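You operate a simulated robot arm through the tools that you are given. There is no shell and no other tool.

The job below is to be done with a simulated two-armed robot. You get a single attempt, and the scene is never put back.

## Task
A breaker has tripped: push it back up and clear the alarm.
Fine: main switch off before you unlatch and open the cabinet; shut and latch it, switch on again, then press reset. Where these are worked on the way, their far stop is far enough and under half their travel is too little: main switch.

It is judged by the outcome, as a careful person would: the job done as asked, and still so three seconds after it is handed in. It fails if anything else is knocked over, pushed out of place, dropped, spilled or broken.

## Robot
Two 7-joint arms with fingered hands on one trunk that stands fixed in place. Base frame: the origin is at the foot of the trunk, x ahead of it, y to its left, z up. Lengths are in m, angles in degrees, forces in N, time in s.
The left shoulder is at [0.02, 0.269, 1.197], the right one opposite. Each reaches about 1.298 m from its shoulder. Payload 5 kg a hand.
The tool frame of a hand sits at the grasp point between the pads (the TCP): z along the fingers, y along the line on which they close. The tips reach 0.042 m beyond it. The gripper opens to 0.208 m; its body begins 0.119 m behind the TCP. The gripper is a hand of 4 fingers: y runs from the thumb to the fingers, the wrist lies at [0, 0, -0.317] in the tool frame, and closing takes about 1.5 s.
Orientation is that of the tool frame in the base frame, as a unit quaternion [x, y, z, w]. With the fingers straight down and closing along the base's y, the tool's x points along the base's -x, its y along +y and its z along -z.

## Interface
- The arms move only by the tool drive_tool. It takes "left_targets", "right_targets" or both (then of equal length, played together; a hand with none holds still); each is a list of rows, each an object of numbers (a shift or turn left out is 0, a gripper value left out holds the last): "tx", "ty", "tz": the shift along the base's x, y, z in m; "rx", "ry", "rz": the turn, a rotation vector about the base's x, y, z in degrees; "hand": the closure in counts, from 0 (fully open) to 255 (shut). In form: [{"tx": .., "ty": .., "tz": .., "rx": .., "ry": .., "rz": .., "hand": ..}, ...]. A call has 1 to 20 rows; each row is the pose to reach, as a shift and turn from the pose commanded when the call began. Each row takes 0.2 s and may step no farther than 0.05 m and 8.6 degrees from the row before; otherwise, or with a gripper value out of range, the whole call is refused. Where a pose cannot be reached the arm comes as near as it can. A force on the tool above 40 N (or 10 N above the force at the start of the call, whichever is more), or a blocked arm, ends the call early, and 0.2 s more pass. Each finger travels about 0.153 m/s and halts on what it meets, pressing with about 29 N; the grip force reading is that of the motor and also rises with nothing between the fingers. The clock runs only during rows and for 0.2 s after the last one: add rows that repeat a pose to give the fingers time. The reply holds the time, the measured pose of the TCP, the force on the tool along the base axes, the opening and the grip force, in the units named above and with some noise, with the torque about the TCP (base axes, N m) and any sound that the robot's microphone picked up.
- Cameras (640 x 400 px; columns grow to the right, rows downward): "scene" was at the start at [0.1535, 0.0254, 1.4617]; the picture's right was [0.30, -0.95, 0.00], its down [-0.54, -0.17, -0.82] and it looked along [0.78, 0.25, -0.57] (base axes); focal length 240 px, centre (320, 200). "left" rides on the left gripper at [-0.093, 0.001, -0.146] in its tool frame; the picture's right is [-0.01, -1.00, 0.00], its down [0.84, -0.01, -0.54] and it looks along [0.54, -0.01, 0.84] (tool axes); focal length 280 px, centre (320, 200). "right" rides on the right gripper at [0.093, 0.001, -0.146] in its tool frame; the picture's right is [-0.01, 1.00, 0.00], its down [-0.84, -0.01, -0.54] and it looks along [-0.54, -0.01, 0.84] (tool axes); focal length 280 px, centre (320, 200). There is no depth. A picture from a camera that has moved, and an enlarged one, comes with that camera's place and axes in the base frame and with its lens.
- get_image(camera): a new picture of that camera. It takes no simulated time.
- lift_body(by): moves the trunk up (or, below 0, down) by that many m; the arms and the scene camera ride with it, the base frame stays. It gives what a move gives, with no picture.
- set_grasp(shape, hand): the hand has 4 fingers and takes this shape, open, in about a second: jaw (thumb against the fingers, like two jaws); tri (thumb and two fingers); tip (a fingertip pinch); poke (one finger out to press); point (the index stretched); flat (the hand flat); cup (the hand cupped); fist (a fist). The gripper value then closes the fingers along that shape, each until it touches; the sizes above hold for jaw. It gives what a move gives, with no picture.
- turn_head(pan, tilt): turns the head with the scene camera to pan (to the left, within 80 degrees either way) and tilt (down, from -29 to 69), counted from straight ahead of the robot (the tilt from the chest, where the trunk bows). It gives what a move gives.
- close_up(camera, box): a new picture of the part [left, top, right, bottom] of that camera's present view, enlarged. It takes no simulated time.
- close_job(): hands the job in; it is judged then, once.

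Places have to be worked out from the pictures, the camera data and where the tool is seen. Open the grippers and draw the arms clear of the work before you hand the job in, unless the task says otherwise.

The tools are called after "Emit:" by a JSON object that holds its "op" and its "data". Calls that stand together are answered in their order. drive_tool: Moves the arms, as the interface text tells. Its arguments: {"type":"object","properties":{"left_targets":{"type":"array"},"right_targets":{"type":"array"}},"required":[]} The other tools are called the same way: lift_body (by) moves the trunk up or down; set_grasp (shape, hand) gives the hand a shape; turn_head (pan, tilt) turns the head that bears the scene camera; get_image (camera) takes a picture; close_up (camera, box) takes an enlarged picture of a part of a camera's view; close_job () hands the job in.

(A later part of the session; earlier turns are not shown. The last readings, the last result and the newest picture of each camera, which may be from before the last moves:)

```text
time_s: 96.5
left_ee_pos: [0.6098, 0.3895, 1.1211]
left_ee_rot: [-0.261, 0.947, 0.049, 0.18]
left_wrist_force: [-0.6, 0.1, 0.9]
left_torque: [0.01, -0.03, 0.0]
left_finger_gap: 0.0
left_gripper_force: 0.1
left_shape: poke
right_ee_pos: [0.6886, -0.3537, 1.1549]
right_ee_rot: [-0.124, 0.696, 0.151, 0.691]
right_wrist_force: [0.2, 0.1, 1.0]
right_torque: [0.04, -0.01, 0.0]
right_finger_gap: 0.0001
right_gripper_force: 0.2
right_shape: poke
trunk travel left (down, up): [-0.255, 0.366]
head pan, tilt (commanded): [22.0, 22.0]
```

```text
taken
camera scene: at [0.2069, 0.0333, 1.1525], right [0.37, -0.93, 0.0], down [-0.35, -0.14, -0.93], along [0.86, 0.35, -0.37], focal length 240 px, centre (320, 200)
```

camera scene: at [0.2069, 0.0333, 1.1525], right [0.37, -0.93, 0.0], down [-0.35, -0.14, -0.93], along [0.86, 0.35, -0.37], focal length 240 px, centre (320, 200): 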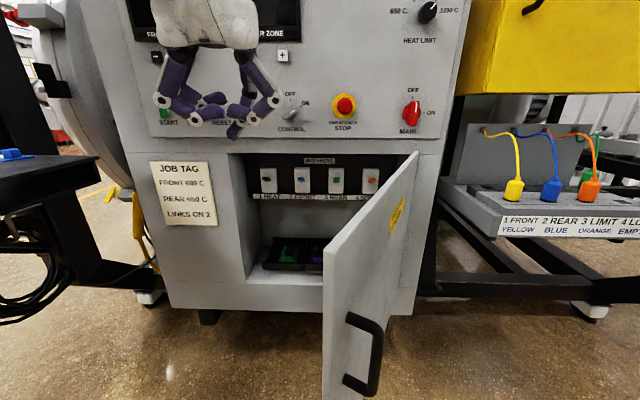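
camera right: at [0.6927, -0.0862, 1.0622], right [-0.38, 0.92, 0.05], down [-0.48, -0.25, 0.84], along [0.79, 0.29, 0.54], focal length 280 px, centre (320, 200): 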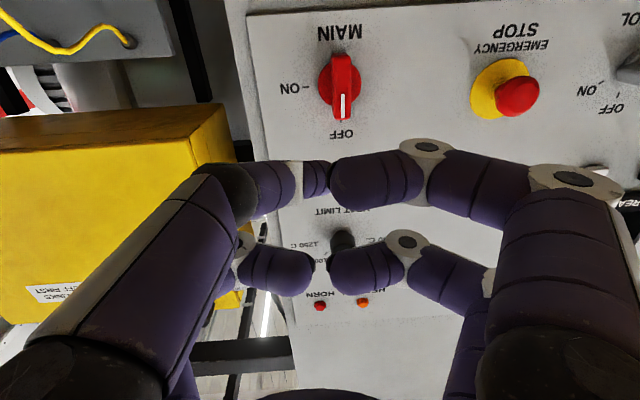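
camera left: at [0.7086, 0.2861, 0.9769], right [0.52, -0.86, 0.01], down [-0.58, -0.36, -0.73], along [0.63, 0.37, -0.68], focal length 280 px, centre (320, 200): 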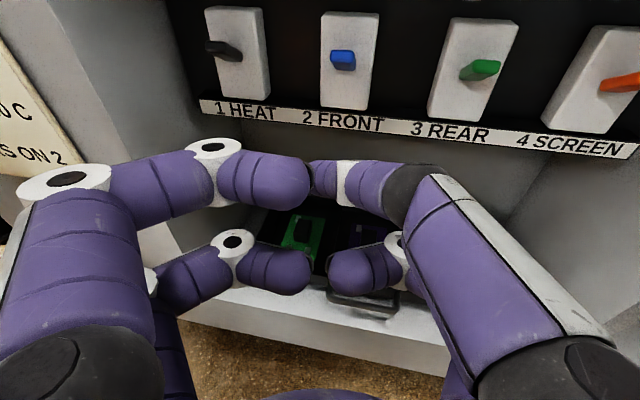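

All four levers are up. Next the right hand will close the door: I lower it to z≈0.90 on the outer side of the door, yawing it to point leftward.

Emit:
{"op": "drive_tool", "data": {"right_targets": [{"tx": 0.005, "ty": 0.01, "tz": -0.037, "rz": 4.3}, {"tx": 0.01, "ty": 0.02, "tz": -0.074, "rz": 8.6}, {"tx": 0.015, "ty": 0.03, "tz": -0.11, "rz": 12.9}, {"tx": 0.02, "ty": 0.04, "tz": -0.147, "rz": 17.2}, {"tx": 0.025, "ty": 0.05, "tz": -0.183, "rz": 21.5}, {"tx": 0.03, "ty": 0.06, "tz": -0.22, "rz": 25.8}, {"tx": 0.035, "ty": 0.07, "tz": -0.255, "rz": 30}]}}

Emit:
{"op": "turn_head", "data": {"pan": 0, "tilt": 30}}

Emit:
{"op": "get_image", "data": {"camera": "scene"}}

Emit:
{"op": "get_image", "data": {"camera": "right"}}

```text
time_s: 98.1
left_ee_pos: [0.6089, 0.391, 1.1207]
left_ee_rot: [-0.262, 0.946, 0.05, 0.182]
left_wrist_force: [0.7, -0.7, -0.2]
left_torque: [0.07, 0.0, 0.02]
left_finger_gap: 0.0
left_gripper_force: 0.0
left_shape: poke
right_ee_pos: [0.7225, -0.2843, 0.9015]
right_ee_rot: [-0.301, 0.64, 0.324, 0.628]
right_wrist_force: [0.1, 0.2, 0.6]
right_torque: [0.0, 0.03, -0.01]
right_finger_gap: 0.0001
right_gripper_force: 0.1
right_shape: poke
trunk travel left (down, up): [-0.255, 0.366]
head pan, tilt (commanded): [22.0, 22.0]
```

```text
time_s: 99.0
left_ee_pos: [0.6096, 0.3911, 1.1205]
left_ee_rot: [-0.262, 0.946, 0.051, 0.182]
left_wrist_force: [0.2, -0.1, -0.9]
left_torque: [-0.02, 0.02, 0.02]
left_finger_gap: 0.0001
left_gripper_force: 0.1
left_shape: poke
right_ee_pos: [0.7234, -0.2853, 0.901]
right_ee_rot: [-0.3, 0.64, 0.324, 0.628]
right_wrist_force: [-1.3, -0.4, 0.5]
right_torque: [0.02, -0.01, 0.0]
right_finger_gap: 0.0
right_gripper_force: 0.1
right_shape: poke
trunk travel left (down, up): [-0.255, 0.366]
head pan, tilt (commanded): [0.0, 30.0]
```

```text
taken
camera scene: at [0.2117, -0.0013, 1.1396], right [0.0, -1.0, 0.0], down [-0.5, 0.0, -0.87], along [0.87, 0.0, -0.5], focal length 240 px, centre (320, 200)
```

scene: 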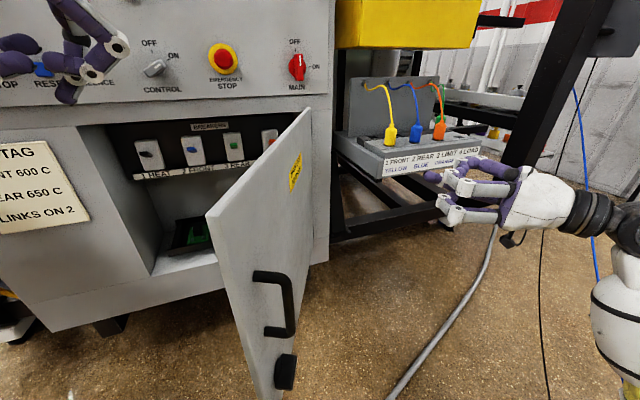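

```text
taken
camera right: at [0.6307, -0.3973, 0.8096], right [-0.79, 0.61, 0.05], down [-0.29, -0.45, 0.84], along [0.54, 0.65, 0.54], focal length 280 px, centre (320, 200)
```

right: 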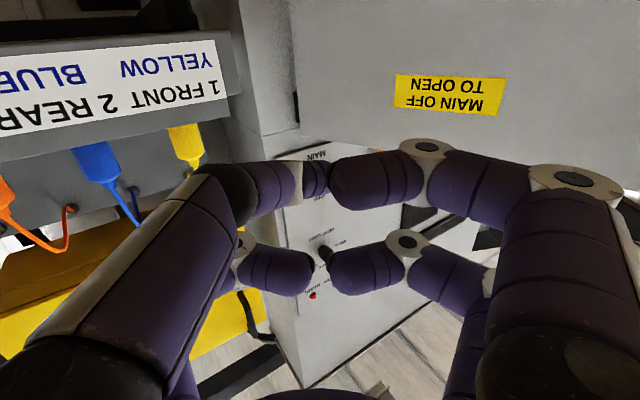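

The right hand is level, pointing left-forward beside the door's outer face. I push left/forward along the door's arc to start closing it.

Emit:
{"op": "drive_tool", "data": {"right_targets": [{"tx": 0.001, "ty": 0.045}, {"tx": 0.002, "ty": 0.09}, {"tx": 0.003, "ty": 0.135}, {"tx": 0.004, "ty": 0.18}, {"tx": 0.005, "ty": 0.225}, {"tx": 0.006, "ty": 0.2653}, {"tx": 0.0103, "ty": 0.295}, {"tx": 0.015, "ty": 0.333}, {"tx": 0.0216, "ty": 0.3725}]}}

Emit:
{"op": "get_image", "data": {"camera": "scene"}}

```text
time_s: 101.0
left_ee_pos: [0.6093, 0.3907, 1.1221]
left_ee_rot: [-0.263, 0.946, 0.051, 0.182]
left_wrist_force: [0.1, -0.1, 0.3]
left_torque: [0.01, 0.02, 0.03]
left_finger_gap: 0.0
left_gripper_force: 0.1
left_shape: poke
right_ee_pos: [0.7453, 0.0872, 0.9001]
right_ee_rot: [-0.301, 0.64, 0.325, 0.628]
right_wrist_force: [-0.4, 0.7, 0.2]
right_torque: [0.01, 0.01, 0.06]
right_finger_gap: 0.0
right_gripper_force: 0.1
right_shape: poke
trunk travel left (down, up): [-0.255, 0.366]
head pan, tilt (commanded): [0.0, 30.0]
```

```text
taken
camera scene: at [0.2116, -0.0018, 1.1396], right [0.0, -1.0, 0.0], down [-0.5, 0.0, -0.87], along [0.87, 0.0, -0.5], focal length 240 px, centre (320, 200)
```

scene: 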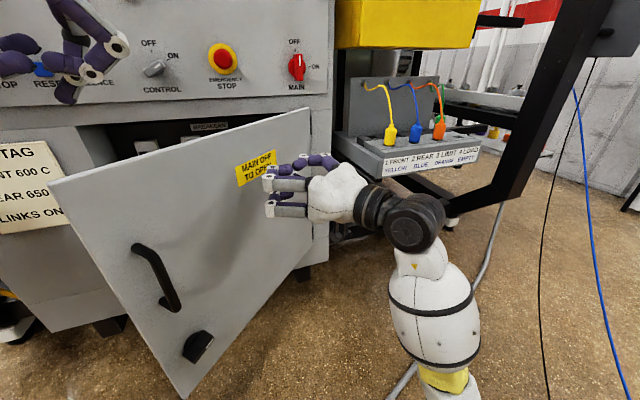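

The door is swinging shut smoothly (≈37° now). I continue along the arc to nearly closed.

Emit:
{"op": "drive_tool", "data": {"right_targets": [{"tx": 0.0156, "ty": 0.0368}, {"tx": 0.0312, "ty": 0.0736}, {"tx": 0.0432, "ty": 0.0907}, {"tx": 0.0552, "ty": 0.1078}, {"tx": 0.0675, "ty": 0.1216}, {"tx": 0.0798, "ty": 0.1354}, {"tx": 0.09, "ty": 0.144}, {"tx": 0.0999, "ty": 0.1527}, {"tx": 0.11, "ty": 0.1604}]}}

Emit:
{"op": "get_image", "data": {"camera": "scene"}}

```text
time_s: 103.2
left_ee_pos: [0.6098, 0.3909, 1.1198]
left_ee_rot: [-0.263, 0.946, 0.051, 0.182]
left_wrist_force: [0.8, 0.4, -0.3]
left_torque: [-0.01, 0.02, 0.03]
left_finger_gap: 0.0
left_gripper_force: 0.1
left_shape: poke
right_ee_pos: [0.8732, 0.2251, 0.8766]
right_ee_rot: [-0.303, 0.65, 0.302, 0.628]
right_wrist_force: [-0.5, -0.2, 0.2]
right_torque: [0.03, -0.01, 0.01]
right_finger_gap: 0.0
right_gripper_force: 0.0
right_shape: poke
trunk travel left (down, up): [-0.255, 0.366]
head pan, tilt (commanded): [0.0, 30.0]
stopped in row 9 (right hand): the arm was blocked; the commanded pose is now the measured one
```

```text
taken
camera scene: at [0.2119, -0.0014, 1.1395], right [0.0, -1.0, 0.0], down [-0.5, 0.0, -0.87], along [0.87, 0.0, -0.5], focal length 240 px, centre (320, 200)
```

scene: 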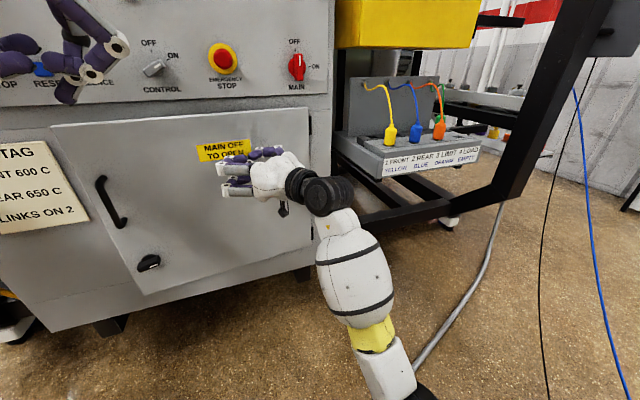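

The right arm reported being blocked with the door almost closed. I look closer at the door gap and the right arm.

Emit:
{"op": "turn_head", "data": {"pan": 20, "tilt": 30}}

Emit:
{"op": "get_image", "data": {"camera": "scene"}}

Emit:
{"op": "get_image", "data": {"camera": "right"}}

Emit:
{"op": "get_image", "data": {"camera": "left"}}

```text
time_s: 104.0
left_ee_pos: [0.6092, 0.3903, 1.1215]
left_ee_rot: [-0.262, 0.946, 0.051, 0.182]
left_wrist_force: [0.0, 0.0, 0.2]
left_torque: [0.0, -0.04, -0.02]
left_finger_gap: 0.0003
left_gripper_force: 0.1
left_shape: poke
right_ee_pos: [0.8713, 0.2261, 0.8775]
right_ee_rot: [-0.304, 0.65, 0.304, 0.627]
right_wrist_force: [0.0, -0.3, 1.0]
right_torque: [-0.01, 0.01, 0.0]
right_finger_gap: 0.0002
right_gripper_force: 0.0
right_shape: poke
trunk travel left (down, up): [-0.255, 0.366]
head pan, tilt (commanded): [20.0, 30.0]
```

```text
taken
camera scene: at [0.2062, 0.0295, 1.1396], right [0.34, -0.94, 0.0], down [-0.47, -0.17, -0.87], along [0.81, 0.3, -0.5], focal length 240 px, centre (320, 200)
```

scene: 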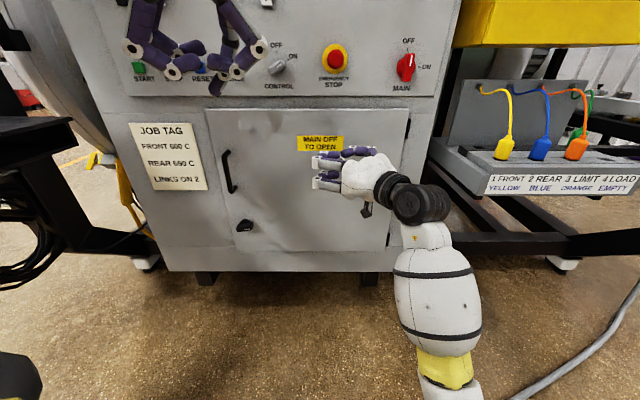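

```text
taken
camera right: at [0.7767, 0.1123, 0.7899], right [-0.77, 0.63, 0.03], down [-0.31, -0.41, 0.86], along [0.55, 0.66, 0.51], focal length 280 px, centre (320, 200)
```

right: 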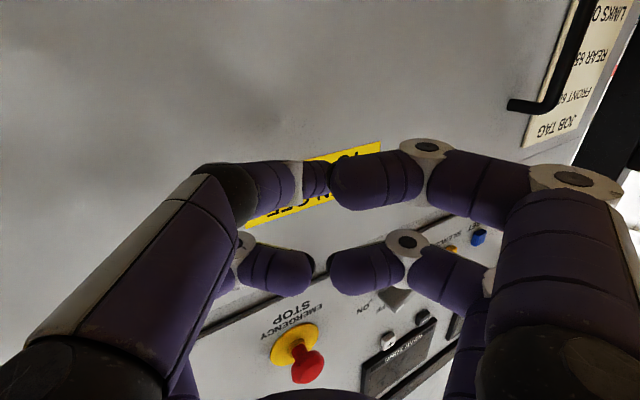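

```text
taken
camera left: at [0.6367, 0.408, 1.2909], right [0.53, -0.85, 0.01], down [-0.84, -0.52, 0.19], along [-0.16, -0.1, -0.98], focal length 280 px, centre (320, 200)
```

left: 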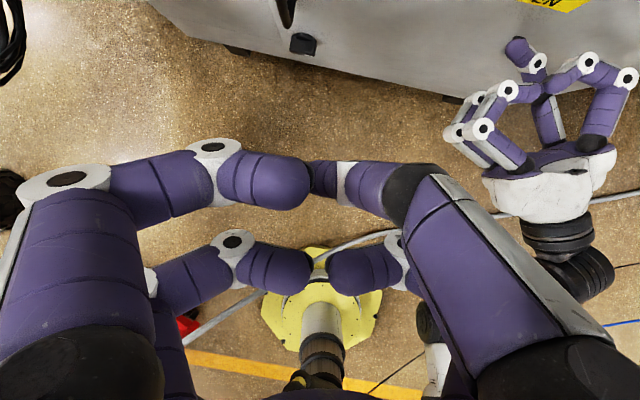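

The door is within a few degrees of shut; the right upper arm seems to be up against the robot's own frame. I withdraw the right hand along the way it came.

Emit:
{"op": "drive_tool", "data": {"right_targets": [{"tx": -0.02, "ty": -0.03, "tz": 0.005}, {"tx": -0.055, "ty": -0.06, "tz": 0.01}, {"tx": -0.09, "ty": -0.1, "tz": 0.016}, {"tx": -0.126, "ty": -0.139, "tz": 0.0225}, {"tx": -0.129, "ty": -0.185, "tz": 0.0225}, {"tx": -0.132, "ty": -0.231, "tz": 0.0225}, {"tx": -0.135, "ty": -0.277, "tz": 0.0225}, {"tx": -0.138, "ty": -0.323, "tz": 0.0225}, {"tx": -0.141, "ty": -0.369, "tz": 0.0225}, {"tx": -0.144, "ty": -0.415, "tz": 0.0225}, {"tx": -0.147, "ty": -0.461, "tz": 0.0225}, {"tx": -0.148, "ty": -0.505, "tz": 0.0225}]}}

Emit:
{"op": "get_image", "data": {"camera": "scene"}}

```text
refused: row 3 steps farther than a row can; nothing moved
```

```text
taken
camera scene: at [0.2062, 0.0295, 1.1396], right [0.34, -0.94, 0.0], down [-0.47, -0.17, -0.87], along [0.81, 0.3, -0.5], focal length 240 px, centre (320, 200)
```

scene: 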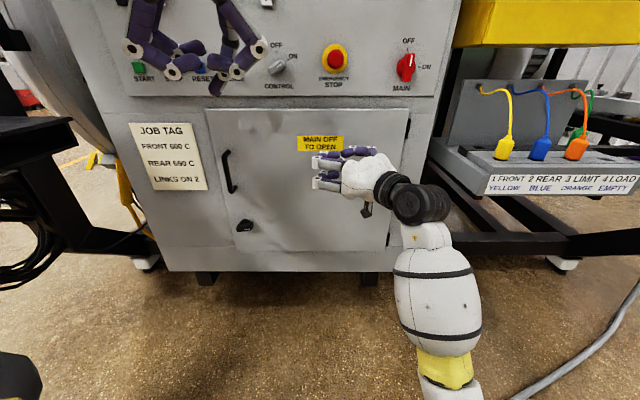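

Row spacing was slightly too large; I resend with smaller steps.

Emit:
{"op": "drive_tool", "data": {"right_targets": [{"tx": -0.02, "ty": -0.03, "tz": 0.004}, {"tx": -0.05, "ty": -0.058, "tz": 0.009}, {"tx": -0.08, "ty": -0.09, "tz": 0.014}, {"tx": -0.106, "ty": -0.12, "tz": 0.019}, {"tx": -0.126, "ty": -0.145, "tz": 0.0225}, {"tx": -0.129, "ty": -0.19, "tz": 0.0225}, {"tx": -0.132, "ty": -0.235, "tz": 0.0225}, {"tx": -0.135, "ty": -0.28, "tz": 0.0225}, {"tx": -0.138, "ty": -0.325, "tz": 0.0225}, {"tx": -0.141, "ty": -0.37, "tz": 0.0225}, {"tx": -0.144, "ty": -0.415, "tz": 0.0225}, {"tx": -0.147, "ty": -0.46, "tz": 0.0225}, {"tx": -0.148, "ty": -0.505, "tz": 0.0225}]}}

Emit:
{"op": "get_image", "data": {"camera": "scene"}}

```text
time_s: 106.8
left_ee_pos: [0.6094, 0.3903, 1.1214]
left_ee_rot: [-0.262, 0.946, 0.05, 0.182]
left_wrist_force: [0.0, 0.3, -0.1]
left_torque: [-0.06, -0.01, -0.02]
left_finger_gap: 0.0001
left_gripper_force: 0.0
left_shape: poke
right_ee_pos: [0.722, -0.2778, 0.9009]
right_ee_rot: [-0.304, 0.649, 0.305, 0.627]
right_wrist_force: [0.4, 1.0, 0.0]
right_torque: [0.01, 0.03, -0.01]
right_finger_gap: 0.0002
right_gripper_force: 0.0
right_shape: poke
trunk travel left (down, up): [-0.255, 0.366]
head pan, tilt (commanded): [20.0, 30.0]
```

```text
taken
camera scene: at [0.2063, 0.0298, 1.1396], right [0.34, -0.94, 0.0], down [-0.47, -0.17, -0.87], along [0.81, 0.3, -0.5], focal length 240 px, centre (320, 200)
```

scene: 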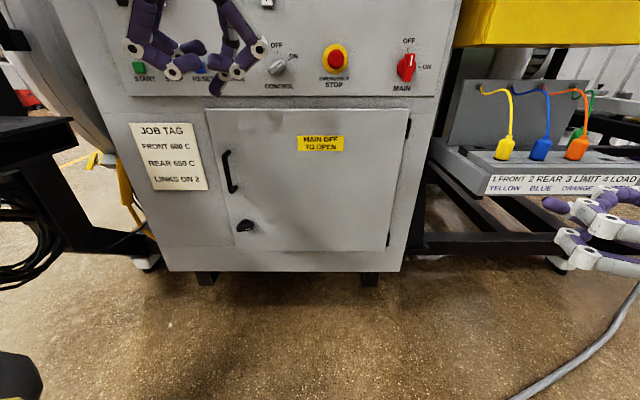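

The right hand is clear. I zoom on the door edges to see how far it still is from shut.

Emit:
{"op": "close_up", "data": {"camera": "scene", "box": [190, 90, 430, 280]}}

Emit:
{"op": "get_image", "data": {"camera": "left"}}

```text
2.11 times, centred on (310, 185) of scene
camera zoom: at [0.2063, 0.0298, 1.1396], right [0.34, -0.94, 0.0], down [-0.47, -0.17, -0.87], along [0.81, 0.3, -0.5], focal length 506 px, centre (341, 232)
```

zoom: 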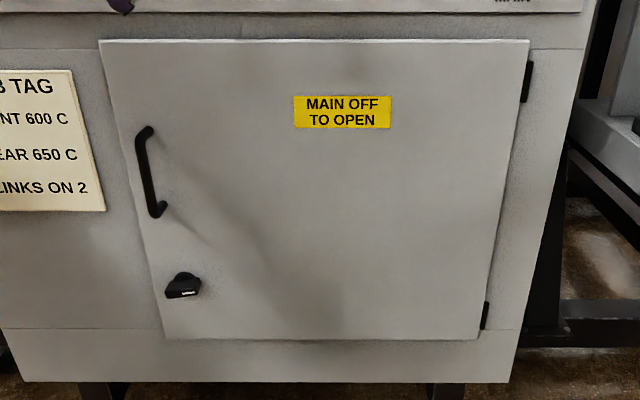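

```text
taken
camera left: at [0.6366, 0.4081, 1.291], right [0.53, -0.85, 0.01], down [-0.84, -0.52, 0.19], along [-0.16, -0.1, -0.98], focal length 280 px, centre (320, 200)
```

left: 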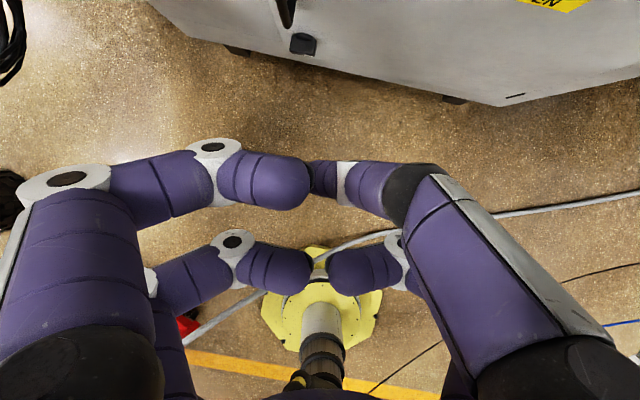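

The door looks flush or nearly so. I bring the left hand, via a forward pose that keeps its elbow inward, back to the latch area (yawed left, pitched 27° down).

Emit:
{"op": "drive_tool", "data": {"left_targets": [{"tx": 0.0226, "ty": 0, "tz": -0.03, "rx": 4.2, "ry": -5.4, "rz": 2.2}, {"tx": 0.0452, "ty": 0, "tz": -0.062, "rx": 8.4, "ry": -10.8, "rz": 4.5}, {"tx": 0.0678, "ty": 0, "tz": -0.094, "rx": 12.6, "ry": -16.2, "rz": 6.7}, {"tx": 0.0904, "ty": 0, "tz": -0.126, "rx": 16.9, "ry": -21.6, "rz": 8.9}, {"tx": 0.113, "ty": 0, "tz": -0.158, "rx": 21.1, "ry": -27.0, "rz": 11.2}, {"tx": 0.1356, "ty": 0, "tz": -0.19, "rx": 25.3, "ry": -32.4, "rz": 13.4}, {"tx": 0.1298, "ty": 0.015, "tz": -0.225, "rx": 25.3, "ry": -32.4, "rz": 13.4}, {"tx": 0.124, "ty": 0.03, "tz": -0.26, "rx": 25.3, "ry": -32.4, "rz": 13.4}, {"tx": 0.1181, "ty": 0.045, "tz": -0.295, "rx": 25.3, "ry": -32.4, "rz": 13.4}, {"tx": 0.1123, "ty": 0.06, "tz": -0.33, "rx": 25.3, "ry": -32.4, "rz": 13.4}, {"tx": 0.1065, "ty": 0.075, "tz": -0.365, "rx": 25.3, "ry": -32.4, "rz": 13.4}, {"tx": 0.1006, "ty": 0.09, "tz": -0.4, "rx": 25.3, "ry": -32.4, "rz": 13.4}]}}

Emit:
{"op": "get_image", "data": {"camera": "left"}}

Emit:
{"op": "get_image", "data": {"camera": "scene"}}

```text
time_s: 109.4
left_ee_pos: [0.711, 0.4812, 0.7186]
left_ee_rot: [-0.327, 0.788, 0.2, 0.482]
left_wrist_force: [-0.9, -1.1, 0.6]
left_torque: [-0.02, 0.0, -0.03]
left_finger_gap: 0.0
left_gripper_force: 0.0
left_shape: poke
right_ee_pos: [0.7225, -0.2774, 0.8995]
right_ee_rot: [-0.303, 0.65, 0.304, 0.626]
right_wrist_force: [0.6, 0.5, -0.9]
right_torque: [0.01, -0.01, 0.01]
right_finger_gap: 0.0003
right_gripper_force: 0.0
right_shape: poke
trunk travel left (down, up): [-0.255, 0.366]
head pan, tilt (commanded): [20.0, 30.0]
```

```text
taken
camera left: at [0.6484, 0.4192, 0.8694], right [0.71, -0.7, 0.01], down [-0.6, -0.62, -0.5], along [0.36, 0.35, -0.86], focal length 280 px, centre (320, 200)
```

left: 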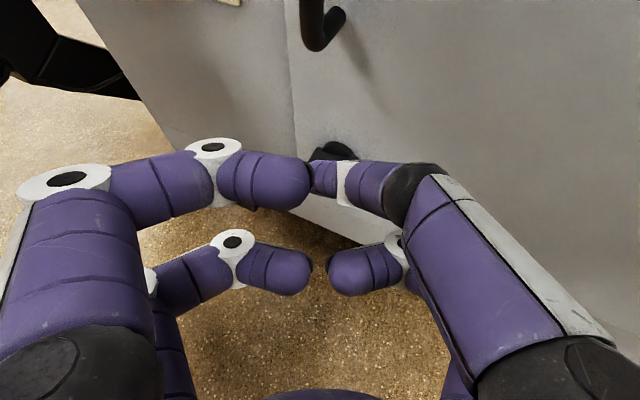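

```text
taken
camera scene: at [0.2062, 0.0294, 1.1394], right [0.34, -0.94, 0.0], down [-0.47, -0.17, -0.87], along [0.81, 0.3, -0.5], focal length 240 px, centre (320, 200)
```

scene: 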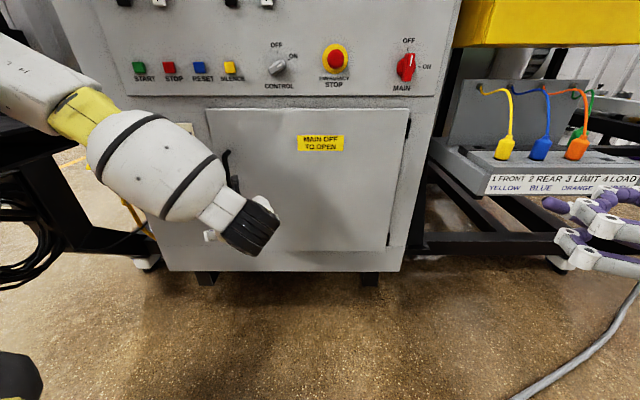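

Pose reached without contact. I zoom on the door's free edge near the latch to see whether it is flush.

Emit:
{"op": "close_up", "data": {"camera": "left", "box": [220, 0, 420, 170]}}

```text
2.35 times, centred on (320, 85) of left
camera zoom: at [0.6484, 0.4192, 0.8694], right [0.71, -0.7, 0.01], down [-0.6, -0.62, -0.5], along [0.36, 0.35, -0.86], focal length 660 px, centre (320, 471)
```

zoom: 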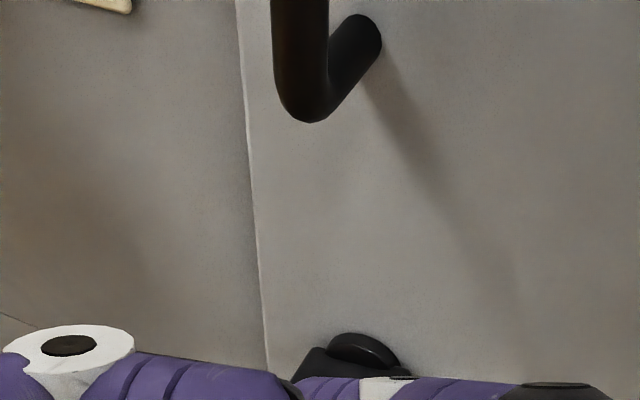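

The handle's position computes to within ~4 mm of its closed location, so the door is essentially shut. I press it with the fingertip just right of the latch to make sure it is fully home.

Emit:
{"op": "drive_tool", "data": {"left_targets": [{"tx": 0.03, "ty": -0.012, "tz": -0.025}, {"tx": 0.055, "ty": -0.024, "tz": -0.045}, {"tx": 0.077, "ty": -0.0341, "tz": -0.06}, {"tx": 0.0909, "ty": -0.0286, "tz": -0.06}, {"tx": 0.1049, "ty": -0.0231, "tz": -0.06}, {"tx": 0.1142, "ty": -0.0194, "tz": -0.06}, {"tx": 0.1235, "ty": -0.0158, "tz": -0.06}]}}

Emit:
{"op": "get_image", "data": {"camera": "left"}}

```text
time_s: 111.0
left_ee_pos: [0.8325, 0.4631, 0.659]
left_ee_rot: [-0.325, 0.79, 0.199, 0.481]
left_wrist_force: [-24.4, -12.7, 1.7]
left_torque: [-0.2, 0.28, 0.08]
left_finger_gap: 0.0
left_gripper_force: 0.1
left_shape: poke
right_ee_pos: [0.7216, -0.2782, 0.9006]
right_ee_rot: [-0.304, 0.65, 0.305, 0.626]
right_wrist_force: [-0.2, -0.6, 0.2]
right_torque: [-0.03, 0.05, 0.03]
right_finger_gap: 0.0
right_gripper_force: 0.1
right_shape: poke
trunk travel left (down, up): [-0.255, 0.366]
head pan, tilt (commanded): [20.0, 30.0]
```

```text
taken
camera left: at [0.7692, 0.4023, 0.8098], right [0.71, -0.7, 0.01], down [-0.61, -0.62, -0.5], along [0.36, 0.35, -0.87], focal length 280 px, centre (320, 200)
```

left: 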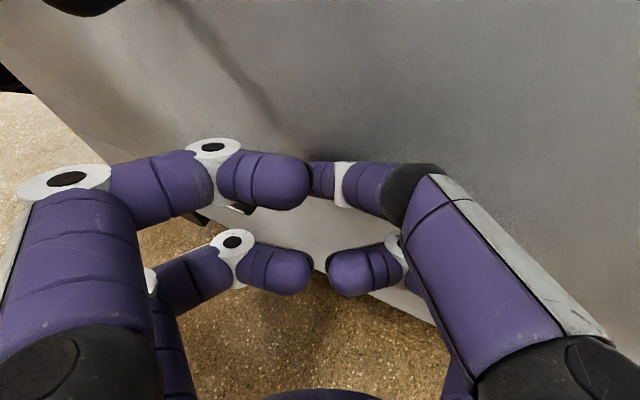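

27 N reaction: the door is fully home (face at D≈0.977). I back the tip off 2 cm, go down and to a spot below the right half of the horizontal latch bar.

Emit:
{"op": "drive_tool", "data": {"left_targets": [{"tx": -0.0214, "ty": -0.0085, "tz": 0}, {"tx": -0.0214, "ty": -0.0085, "tz": -0.04}, {"tx": -0.0214, "ty": -0.0085, "tz": -0.08}, {"tx": -0.0306, "ty": 0.0148, "tz": -0.0976}, {"tx": -0.0437, "ty": 0.048, "tz": -0.0976}]}}

Emit:
{"op": "close_up", "data": {"camera": "left", "box": [200, 20, 480, 240]}}

```text
time_s: 112.2
left_ee_pos: [0.7898, 0.5138, 0.5637]
left_ee_rot: [-0.325, 0.789, 0.199, 0.482]
left_wrist_force: [0.7, -0.8, -0.3]
left_torque: [0.04, 0.01, 0.06]
left_finger_gap: 0.0001
left_gripper_force: 0.1
left_shape: poke
right_ee_pos: [0.722, -0.2789, 0.9006]
right_ee_rot: [-0.303, 0.649, 0.304, 0.628]
right_wrist_force: [-0.5, -0.8, 1.0]
right_torque: [0.05, -0.04, 0.06]
right_finger_gap: 0.0
right_gripper_force: 0.1
right_shape: poke
trunk travel left (down, up): [-0.255, 0.366]
head pan, tilt (commanded): [20.0, 30.0]
```

```text
1.82 times, centred on (340, 130) of left
camera zoom: at [0.7272, 0.4517, 0.7144], right [0.71, -0.7, 0.01], down [-0.6, -0.62, -0.5], along [0.36, 0.35, -0.86], focal length 510 px, centre (284, 327)
```

zoom: 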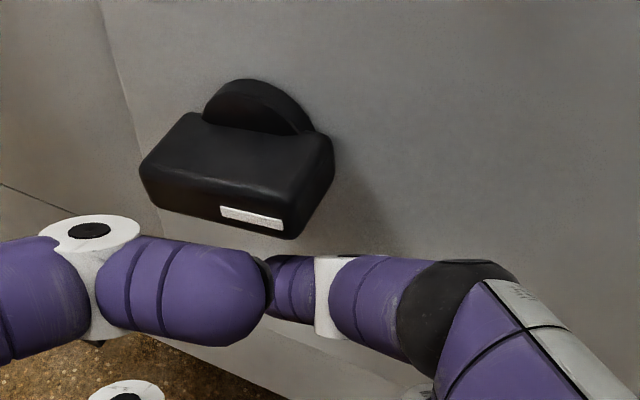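

Clear view: bar horizontal, mark to the right, my fingertip below its right half. I push that end upward along the arc.

Emit:
{"op": "drive_tool", "data": {"left_targets": [{"tx": -0.0022, "ty": 0.0056, "tz": 0.0223}, {"tx": -0.0009, "ty": 0.0023, "tz": 0.0268}, {"tx": 0.0, "ty": 0.0, "tz": 0.032}, {"tx": 0.0008, "ty": -0.002, "tz": 0.0373}, {"tx": 0.001, "ty": -0.0026, "tz": 0.0488}]}}

Emit:
{"op": "close_up", "data": {"camera": "left", "box": [200, 20, 480, 240]}}

```text
time_s: 113.4
left_ee_pos: [0.7919, 0.5103, 0.6115]
left_ee_rot: [-0.327, 0.788, 0.2, 0.481]
left_wrist_force: [0.3, 0.1, 0.7]
left_torque: [0.02, 0.0, 0.04]
left_finger_gap: 0.0
left_gripper_force: 0.1
left_shape: poke
right_ee_pos: [0.7215, -0.277, 0.9009]
right_ee_rot: [-0.304, 0.649, 0.305, 0.627]
right_wrist_force: [-0.2, 0.5, -0.3]
right_torque: [0.0, -0.01, -0.01]
right_finger_gap: 0.0
right_gripper_force: 0.0
right_shape: poke
trunk travel left (down, up): [-0.255, 0.366]
head pan, tilt (commanded): [20.0, 30.0]
```

```text
1.82 times, centred on (340, 130) of left
camera zoom: at [0.7285, 0.4485, 0.7617], right [0.71, -0.7, 0.01], down [-0.6, -0.62, -0.5], along [0.36, 0.35, -0.86], focal length 510 px, centre (284, 327)
```

zoom: 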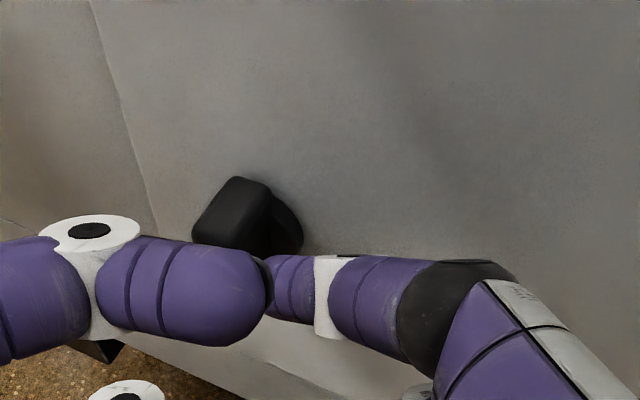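

The bar has turned up most of the way. I finish the arc until it meets its stop.

Emit:
{"op": "drive_tool", "data": {"left_targets": [{"tx": -0.0012, "ty": 0.0031, "tz": 0.011}, {"tx": -0.0025, "ty": 0.0062, "tz": 0.0156}, {"tx": -0.0037, "ty": 0.0094, "tz": 0.0202}, {"tx": -0.0054, "ty": 0.0136, "tz": 0.0237}]}}

Emit:
{"op": "close_up", "data": {"camera": "left", "box": [200, 20, 480, 240]}}

```text
time_s: 114.4
left_ee_pos: [0.7877, 0.5202, 0.6324]
left_ee_rot: [-0.324, 0.791, 0.198, 0.48]
left_wrist_force: [2.4, -25.3, -16.2]
left_torque: [-0.76, 0.21, -0.48]
left_finger_gap: 0.0002
left_gripper_force: 0.1
left_shape: poke
right_ee_pos: [0.722, -0.2791, 0.8982]
right_ee_rot: [-0.302, 0.651, 0.304, 0.627]
right_wrist_force: [-0.7, 0.7, 0.1]
right_torque: [0.01, -0.06, 0.0]
right_finger_gap: 0.0
right_gripper_force: 0.0
right_shape: poke
trunk travel left (down, up): [-0.255, 0.366]
head pan, tilt (commanded): [20.0, 30.0]
```

```text
1.82 times, centred on (340, 130) of left
camera zoom: at [0.7245, 0.4591, 0.7834], right [0.71, -0.71, 0.01], down [-0.61, -0.62, -0.5], along [0.36, 0.34, -0.87], focal length 510 px, centre (284, 327)
```

zoom: 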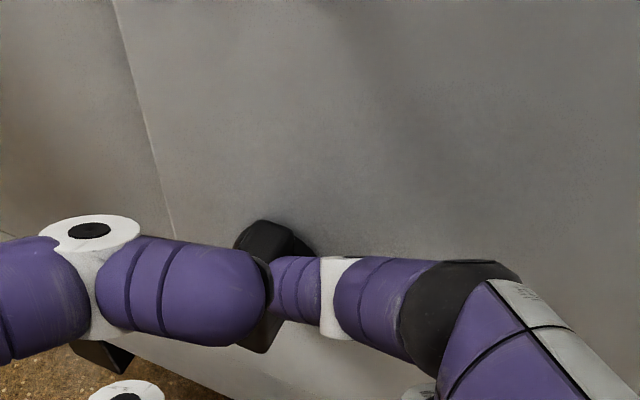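

~30 N reaction with the bar vertical, as at the start: the latch is at its stop. I ease off to the right and withdraw, then check it.

Emit:
{"op": "drive_tool", "data": {"left_targets": [{"tx": 0.0074, "ty": -0.0186, "tz": 0}, {"tx": -0.02, "ty": -0.029, "tz": 0.0}, {"tx": -0.06, "ty": -0.045, "tz": 0.01}, {"tx": -0.1, "ty": -0.06, "tz": 0.03}]}}

Emit:
{"op": "get_image", "data": {"camera": "left"}}

Emit:
{"op": "close_up", "data": {"camera": "scene", "box": [190, 90, 430, 280]}}

```text
time_s: 115.4
left_ee_pos: [0.6846, 0.463, 0.6656]
left_ee_rot: [-0.327, 0.789, 0.2, 0.481]
left_wrist_force: [0.4, -0.7, 0.0]
left_torque: [-0.01, 0.01, 0.04]
left_finger_gap: 0.0
left_gripper_force: 0.0
left_shape: poke
right_ee_pos: [0.7208, -0.2776, 0.9006]
right_ee_rot: [-0.302, 0.651, 0.303, 0.627]
right_wrist_force: [1.0, -0.5, 1.4]
right_torque: [-0.01, 0.01, 0.03]
right_finger_gap: 0.0
right_gripper_force: 0.1
right_shape: poke
trunk travel left (down, up): [-0.255, 0.366]
head pan, tilt (commanded): [20.0, 30.0]
```

```text
taken
camera left: at [0.6235, 0.4018, 0.8156], right [0.71, -0.7, 0.01], down [-0.6, -0.62, -0.5], along [0.36, 0.35, -0.86], focal length 280 px, centre (320, 200)
```

left: 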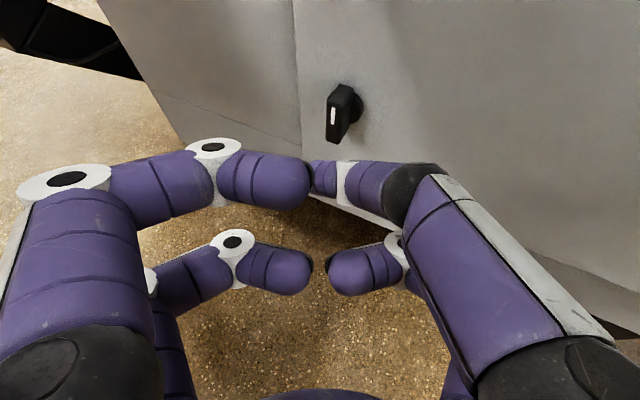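

```text
2.11 times, centred on (310, 185) of scene
camera zoom: at [0.2066, 0.0298, 1.1397], right [0.34, -0.94, 0.0], down [-0.47, -0.17, -0.87], along [0.81, 0.3, -0.5], focal length 506 px, centre (341, 232)
```

zoom: 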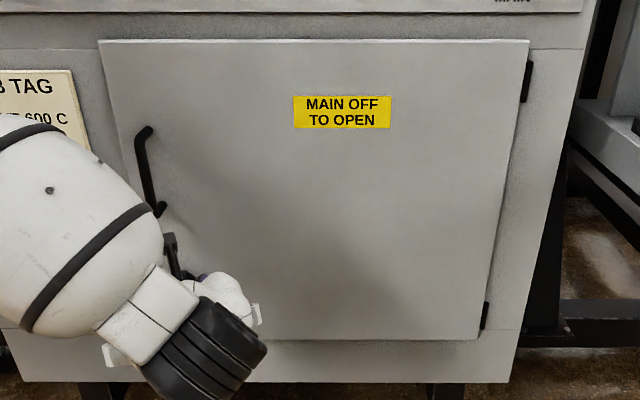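

Latch is vertical with the mark up again: shut and latched. Now I bring the right hand back up (reverse of its earlier path) for the MAIN switch.

Emit:
{"op": "drive_tool", "data": {"right_targets": [{"tx": -0.005, "ty": -0.011, "tz": 0.037, "rz": -4.1}, {"tx": -0.01, "ty": -0.022, "tz": 0.074, "rz": -8.2}, {"tx": -0.015, "ty": -0.033, "tz": 0.11, "rz": -12.3}, {"tx": -0.02, "ty": -0.044, "tz": 0.147, "rz": -16.4}, {"tx": -0.025, "ty": -0.055, "tz": 0.183, "rz": -20.5}, {"tx": -0.03, "ty": -0.066, "tz": 0.22, "rz": -24.6}, {"tx": -0.035, "ty": -0.076, "tz": 0.255, "rz": -28.7}]}}

Emit:
{"op": "drive_tool", "data": {"right_targets": [{"tx": 0.0, "ty": 0.044}, {"tx": 0.0, "ty": 0.088}, {"tx": 0.0, "ty": 0.132}, {"tx": 0.0, "ty": 0.176}, {"tx": 0.0, "ty": 0.22}, {"tx": 0.0, "ty": 0.262}, {"tx": 0.035, "ty": 0.276}, {"tx": 0.07, "ty": 0.29}, {"tx": 0.105, "ty": 0.304}, {"tx": 0.14, "ty": 0.318}]}}

Emit:
{"op": "get_image", "data": {"camera": "right"}}

Emit:
{"op": "get_image", "data": {"camera": "scene"}}

```text
time_s: 117.0
left_ee_pos: [0.6852, 0.4632, 0.6657]
left_ee_rot: [-0.326, 0.789, 0.199, 0.481]
left_wrist_force: [-0.7, 0.8, 0.0]
left_torque: [-0.08, 0.0, -0.03]
left_finger_gap: 0.0002
left_gripper_force: 0.1
left_shape: poke
right_ee_pos: [0.6868, -0.3534, 1.1552]
right_ee_rot: [-0.132, 0.706, 0.139, 0.682]
right_wrist_force: [0.5, -0.2, -0.4]
right_torque: [0.04, -0.01, 0.02]
right_finger_gap: 0.0
right_gripper_force: 0.2
right_shape: poke
trunk travel left (down, up): [-0.255, 0.366]
head pan, tilt (commanded): [20.0, 30.0]
```

```text
time_s: 119.2
left_ee_pos: [0.6866, 0.4639, 0.6649]
left_ee_rot: [-0.326, 0.789, 0.199, 0.481]
left_wrist_force: [-0.1, 0.8, 0.3]
left_torque: [0.04, -0.05, 0.0]
left_finger_gap: 0.0
left_gripper_force: 0.0
left_shape: poke
right_ee_pos: [0.8268, -0.0375, 1.1555]
right_ee_rot: [-0.134, 0.704, 0.14, 0.683]
right_wrist_force: [0.6, -1.0, -0.1]
right_torque: [-0.01, 0.01, -0.04]
right_finger_gap: 0.0
right_gripper_force: 0.1
right_shape: poke
trunk travel left (down, up): [-0.255, 0.366]
head pan, tilt (commanded): [20.0, 30.0]
```

```text
taken
camera right: at [0.6899, -0.0899, 1.0677], right [-0.38, 0.93, 0.03], down [-0.47, -0.22, 0.86], along [0.8, 0.31, 0.51], focal length 280 px, centre (320, 200)
```

right: 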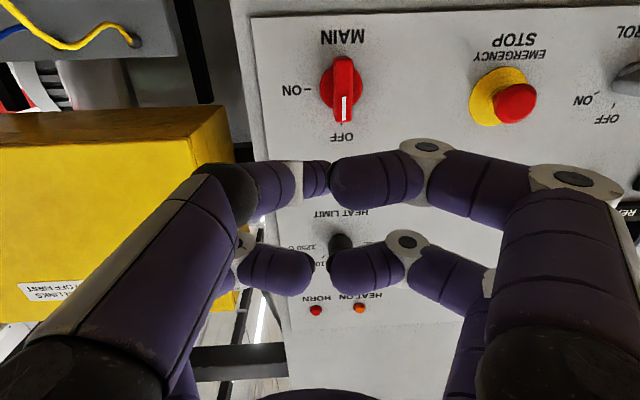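

```text
taken
camera scene: at [0.206, 0.0295, 1.1395], right [0.34, -0.94, 0.0], down [-0.47, -0.17, -0.87], along [0.81, 0.3, -0.5], focal length 240 px, centre (320, 200)
```

scene: 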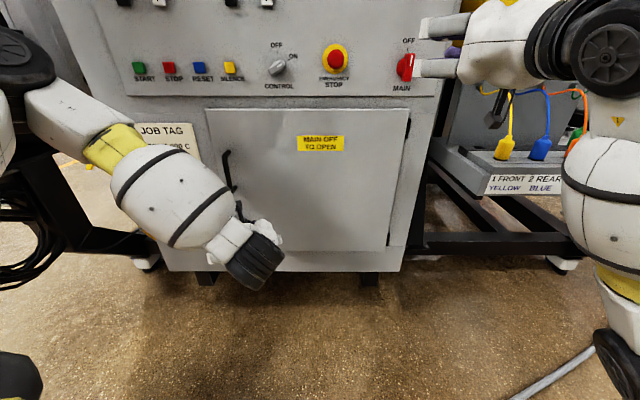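

MAIN still at OFF. I bring the right fingertip to a point right of and below the knob centre, just short of the bar.

Emit:
{"op": "drive_tool", "data": {"right_targets": [{"tx": 0.03, "ty": 0.006, "tz": -0.02}, {"tx": 0.063, "ty": 0.012, "tz": -0.04}, {"tx": 0.0951, "ty": 0.0179, "tz": -0.0601}]}}

Emit:
{"op": "close_up", "data": {"camera": "right", "box": [220, 40, 460, 240]}}

```text
time_s: 120.0
left_ee_pos: [0.6856, 0.464, 0.6642]
left_ee_rot: [-0.327, 0.789, 0.199, 0.481]
left_wrist_force: [-0.2, -0.4, -0.2]
left_torque: [-0.01, -0.06, -0.03]
left_finger_gap: 0.0
left_gripper_force: 0.0
left_shape: poke
right_ee_pos: [0.9238, -0.0174, 1.0952]
right_ee_rot: [-0.133, 0.704, 0.14, 0.683]
right_wrist_force: [-0.4, 0.3, -0.2]
right_torque: [0.0, 0.02, -0.03]
right_finger_gap: 0.0002
right_gripper_force: 0.1
right_shape: poke
trunk travel left (down, up): [-0.255, 0.366]
head pan, tilt (commanded): [20.0, 30.0]
```

```text
2.00 times, centred on (340, 140) of right
camera zoom: at [0.7853, -0.0712, 1.0077], right [-0.38, 0.93, 0.03], down [-0.47, -0.22, 0.86], along [0.8, 0.31, 0.51], focal length 561 px, centre (280, 320)
```

zoom: 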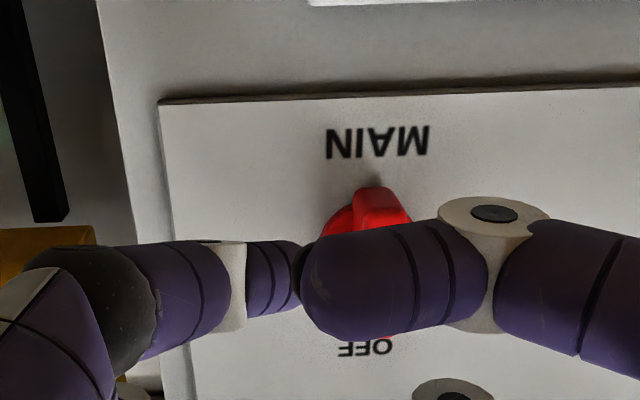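

Alignment looks as planned. I move straight in 6 cm beside the lower right of the bar.

Emit:
{"op": "drive_tool", "data": {"right_targets": [{"tx": 0.019, "ty": 0.0074}, {"tx": 0.037, "ty": 0.0147}, {"tx": 0.0548, "ty": 0.0215}]}}

Emit:
{"op": "close_up", "data": {"camera": "right", "box": [220, 40, 460, 240]}}

```text
time_s: 120.8
left_ee_pos: [0.6864, 0.4636, 0.6659]
left_ee_rot: [-0.326, 0.789, 0.199, 0.481]
left_wrist_force: [0.3, -0.1, 0.5]
left_torque: [0.01, -0.03, 0.01]
left_finger_gap: 0.0002
left_gripper_force: 0.1
left_shape: poke
right_ee_pos: [0.978, 0.0043, 1.0953]
right_ee_rot: [-0.133, 0.704, 0.139, 0.683]
right_wrist_force: [-0.9, 0.3, 0.3]
right_torque: [-0.04, 0.05, -0.04]
right_finger_gap: 0.0
right_gripper_force: 0.1
right_shape: poke
trunk travel left (down, up): [-0.255, 0.366]
head pan, tilt (commanded): [20.0, 30.0]
```

```text
2.00 times, centred on (340, 140) of right
camera zoom: at [0.84, -0.0497, 1.0076], right [-0.38, 0.93, 0.03], down [-0.47, -0.22, 0.86], along [0.8, 0.31, 0.51], focal length 561 px, centre (280, 320)
```

zoom: 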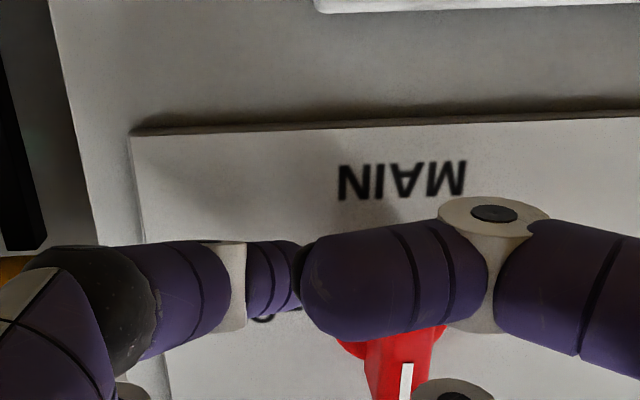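

No contact. I sweep the bar's lower end left (clockwise turn toward ON), first half.

Emit:
{"op": "drive_tool", "data": {"right_targets": [{"tx": -0.0067, "ty": 0.0169, "tz": 0}, {"tx": -0.0096, "ty": 0.0244, "tz": -0.0048}, {"tx": -0.0129, "ty": 0.0327, "tz": -0.0074}, {"tx": -0.0164, "ty": 0.0414, "tz": -0.0076}]}}

Emit:
{"op": "close_up", "data": {"camera": "right", "box": [220, 40, 460, 240]}}

Emit:
{"op": "close_up", "data": {"camera": "scene", "box": [360, 20, 460, 110]}}

```text
time_s: 121.8
left_ee_pos: [0.6859, 0.4627, 0.667]
left_ee_rot: [-0.326, 0.789, 0.199, 0.481]
left_wrist_force: [0.7, 0.2, -1.0]
left_torque: [-0.02, -0.01, -0.01]
left_finger_gap: 0.0
left_gripper_force: 0.1
left_shape: poke
right_ee_pos: [0.9614, 0.0459, 1.0883]
right_ee_rot: [-0.133, 0.704, 0.14, 0.683]
right_wrist_force: [0.0, -0.1, -1.1]
right_torque: [0.03, 0.0, -0.02]
right_finger_gap: 0.0001
right_gripper_force: 0.1
right_shape: poke
trunk travel left (down, up): [-0.255, 0.366]
head pan, tilt (commanded): [20.0, 30.0]
```

```text
2.00 times, centred on (340, 140) of right
camera zoom: at [0.8233, -0.0074, 1.0007], right [-0.38, 0.93, 0.03], down [-0.47, -0.22, 0.86], along [0.8, 0.31, 0.51], focal length 561 px, centre (280, 320)
```

zoom: 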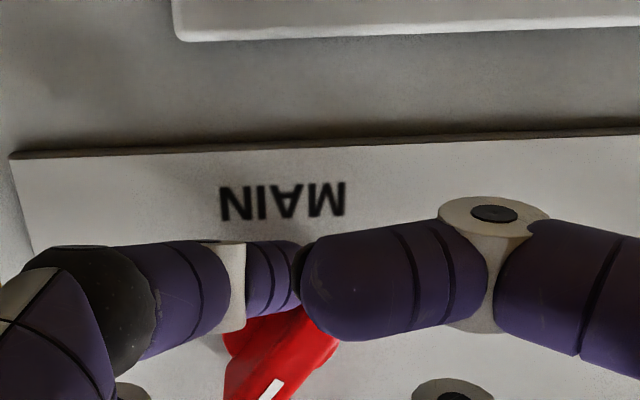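

```text
4.44 times, centred on (410, 65) of scene
camera zoom: at [0.2061, 0.0295, 1.1397], right [0.34, -0.94, 0.0], down [-0.47, -0.17, -0.87], along [0.81, 0.3, -0.5], focal length 1068 px, centre (-80, 800)
```

zoom: 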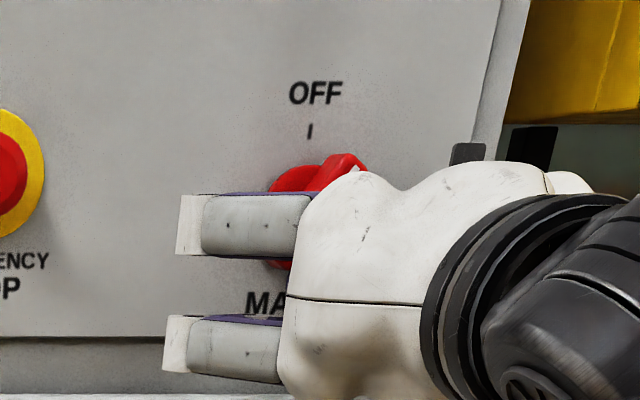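

The knob is turning. I complete the arc to the ON stop.

Emit:
{"op": "drive_tool", "data": {"right_targets": [{"tx": -0.0033, "ty": 0.0084, "tz": 0.0023}, {"tx": -0.0063, "ty": 0.016, "tz": 0.0069}, {"tx": -0.0088, "ty": 0.0223, "tz": 0.0133}, {"tx": -0.0098, "ty": 0.0249, "tz": 0.0174}]}}

Emit:
{"op": "close_up", "data": {"camera": "right", "box": [220, 40, 460, 240]}}

Emit:
{"op": "close_up", "data": {"camera": "scene", "box": [360, 20, 460, 110]}}

```text
time_s: 122.8
left_ee_pos: [0.6859, 0.4626, 0.6642]
left_ee_rot: [-0.326, 0.789, 0.199, 0.482]
left_wrist_force: [0.1, 0.0, -0.4]
left_torque: [0.03, 0.02, -0.01]
left_finger_gap: 0.0001
left_gripper_force: 0.1
left_shape: poke
right_ee_pos: [0.9522, 0.0697, 1.103]
right_ee_rot: [-0.133, 0.705, 0.139, 0.682]
right_wrist_force: [-1.0, -0.6, -5.8]
right_torque: [-0.09, 0.22, -0.06]
right_finger_gap: 0.0
right_gripper_force: 0.1
right_shape: poke
trunk travel left (down, up): [-0.255, 0.366]
head pan, tilt (commanded): [20.0, 30.0]
```

```text
2.00 times, centred on (340, 140) of right
camera zoom: at [0.8143, 0.0164, 1.0166], right [-0.38, 0.93, 0.03], down [-0.46, -0.22, 0.86], along [0.8, 0.31, 0.51], focal length 561 px, centre (280, 320)
```

zoom: 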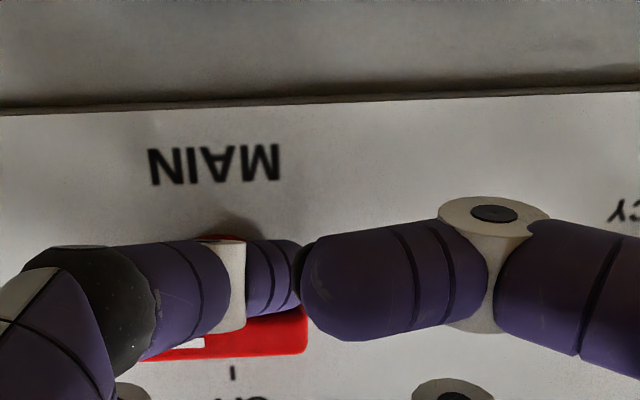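

```text
4.44 times, centred on (410, 65) of scene
camera zoom: at [0.2065, 0.0295, 1.1393], right [0.34, -0.94, 0.0], down [-0.47, -0.17, -0.87], along [0.81, 0.3, -0.5], focal length 1068 px, centre (-80, 800)
```

zoom: 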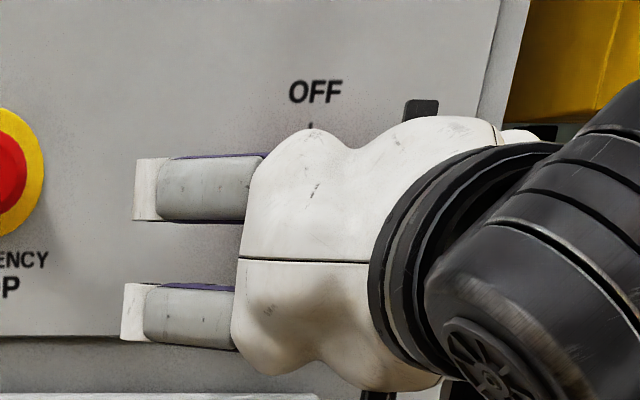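

The bar is horizontal at ON, with light contact. I ease down and withdraw from the panel.

Emit:
{"op": "drive_tool", "data": {"right_targets": [{"tx": 0.0, "ty": 0.0, "tz": -0.01}, {"tx": -0.03, "ty": -0.012, "tz": -0.012}, {"tx": -0.07, "ty": -0.028, "tz": 0.0}, {"tx": -0.11, "ty": -0.045, "tz": 0.02}, {"tx": -0.14, "ty": -0.08, "tz": 0.04}, {"tx": -0.15, "ty": -0.12, "tz": 0.05}]}}

Emit:
{"op": "turn_head", "data": {"pan": 18, "tilt": 5}}

Emit:
{"op": "get_image", "data": {"camera": "scene"}}

Emit:
{"op": "get_image", "data": {"camera": "right"}}

```text
refused: row 5 steps farther than a row can; nothing moved
```

```text
time_s: 123.7
left_ee_pos: [0.6862, 0.4642, 0.6641]
left_ee_rot: [-0.327, 0.788, 0.2, 0.481]
left_wrist_force: [-0.4, -0.3, 0.4]
left_torque: [0.01, 0.0, -0.02]
left_finger_gap: 0.0
left_gripper_force: 0.2
left_shape: poke
right_ee_pos: [0.9526, 0.0695, 1.1053]
right_ee_rot: [-0.133, 0.706, 0.14, 0.681]
right_wrist_force: [-1.8, -1.3, -12.4]
right_torque: [-0.19, 0.4, -0.01]
right_finger_gap: 0.0
right_gripper_force: 0.1
right_shape: poke
trunk travel left (down, up): [-0.255, 0.366]
head pan, tilt (commanded): [18.0, 5.0]
```

```text
taken
camera scene: at [0.2092, 0.0269, 1.1797], right [0.31, -0.95, 0.0], down [-0.08, -0.03, -1.0], along [0.95, 0.31, -0.09], focal length 240 px, centre (320, 200)
```

scene: 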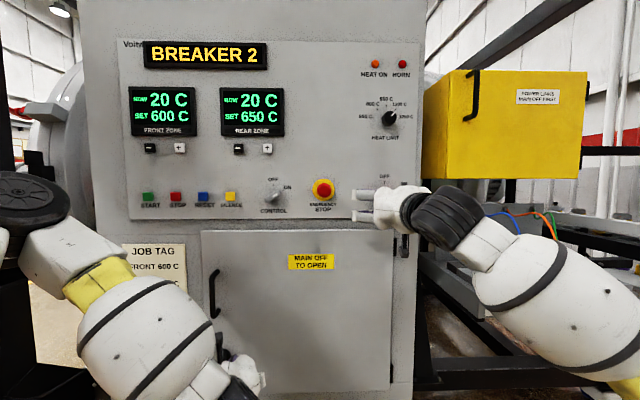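

```text
taken
camera right: at [0.8144, 0.0164, 1.0167], right [-0.38, 0.93, 0.03], down [-0.47, -0.22, 0.86], along [0.8, 0.31, 0.51], focal length 280 px, centre (320, 200)
```

right: 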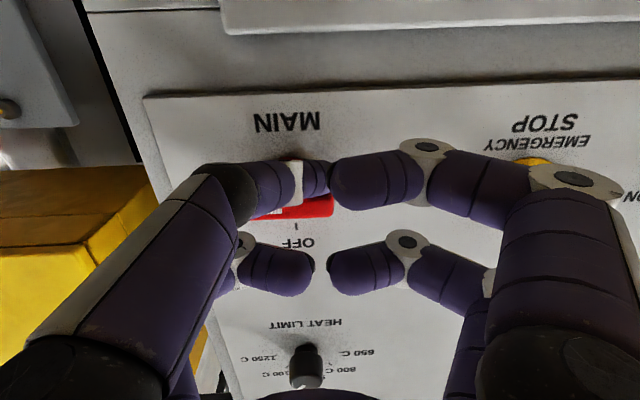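

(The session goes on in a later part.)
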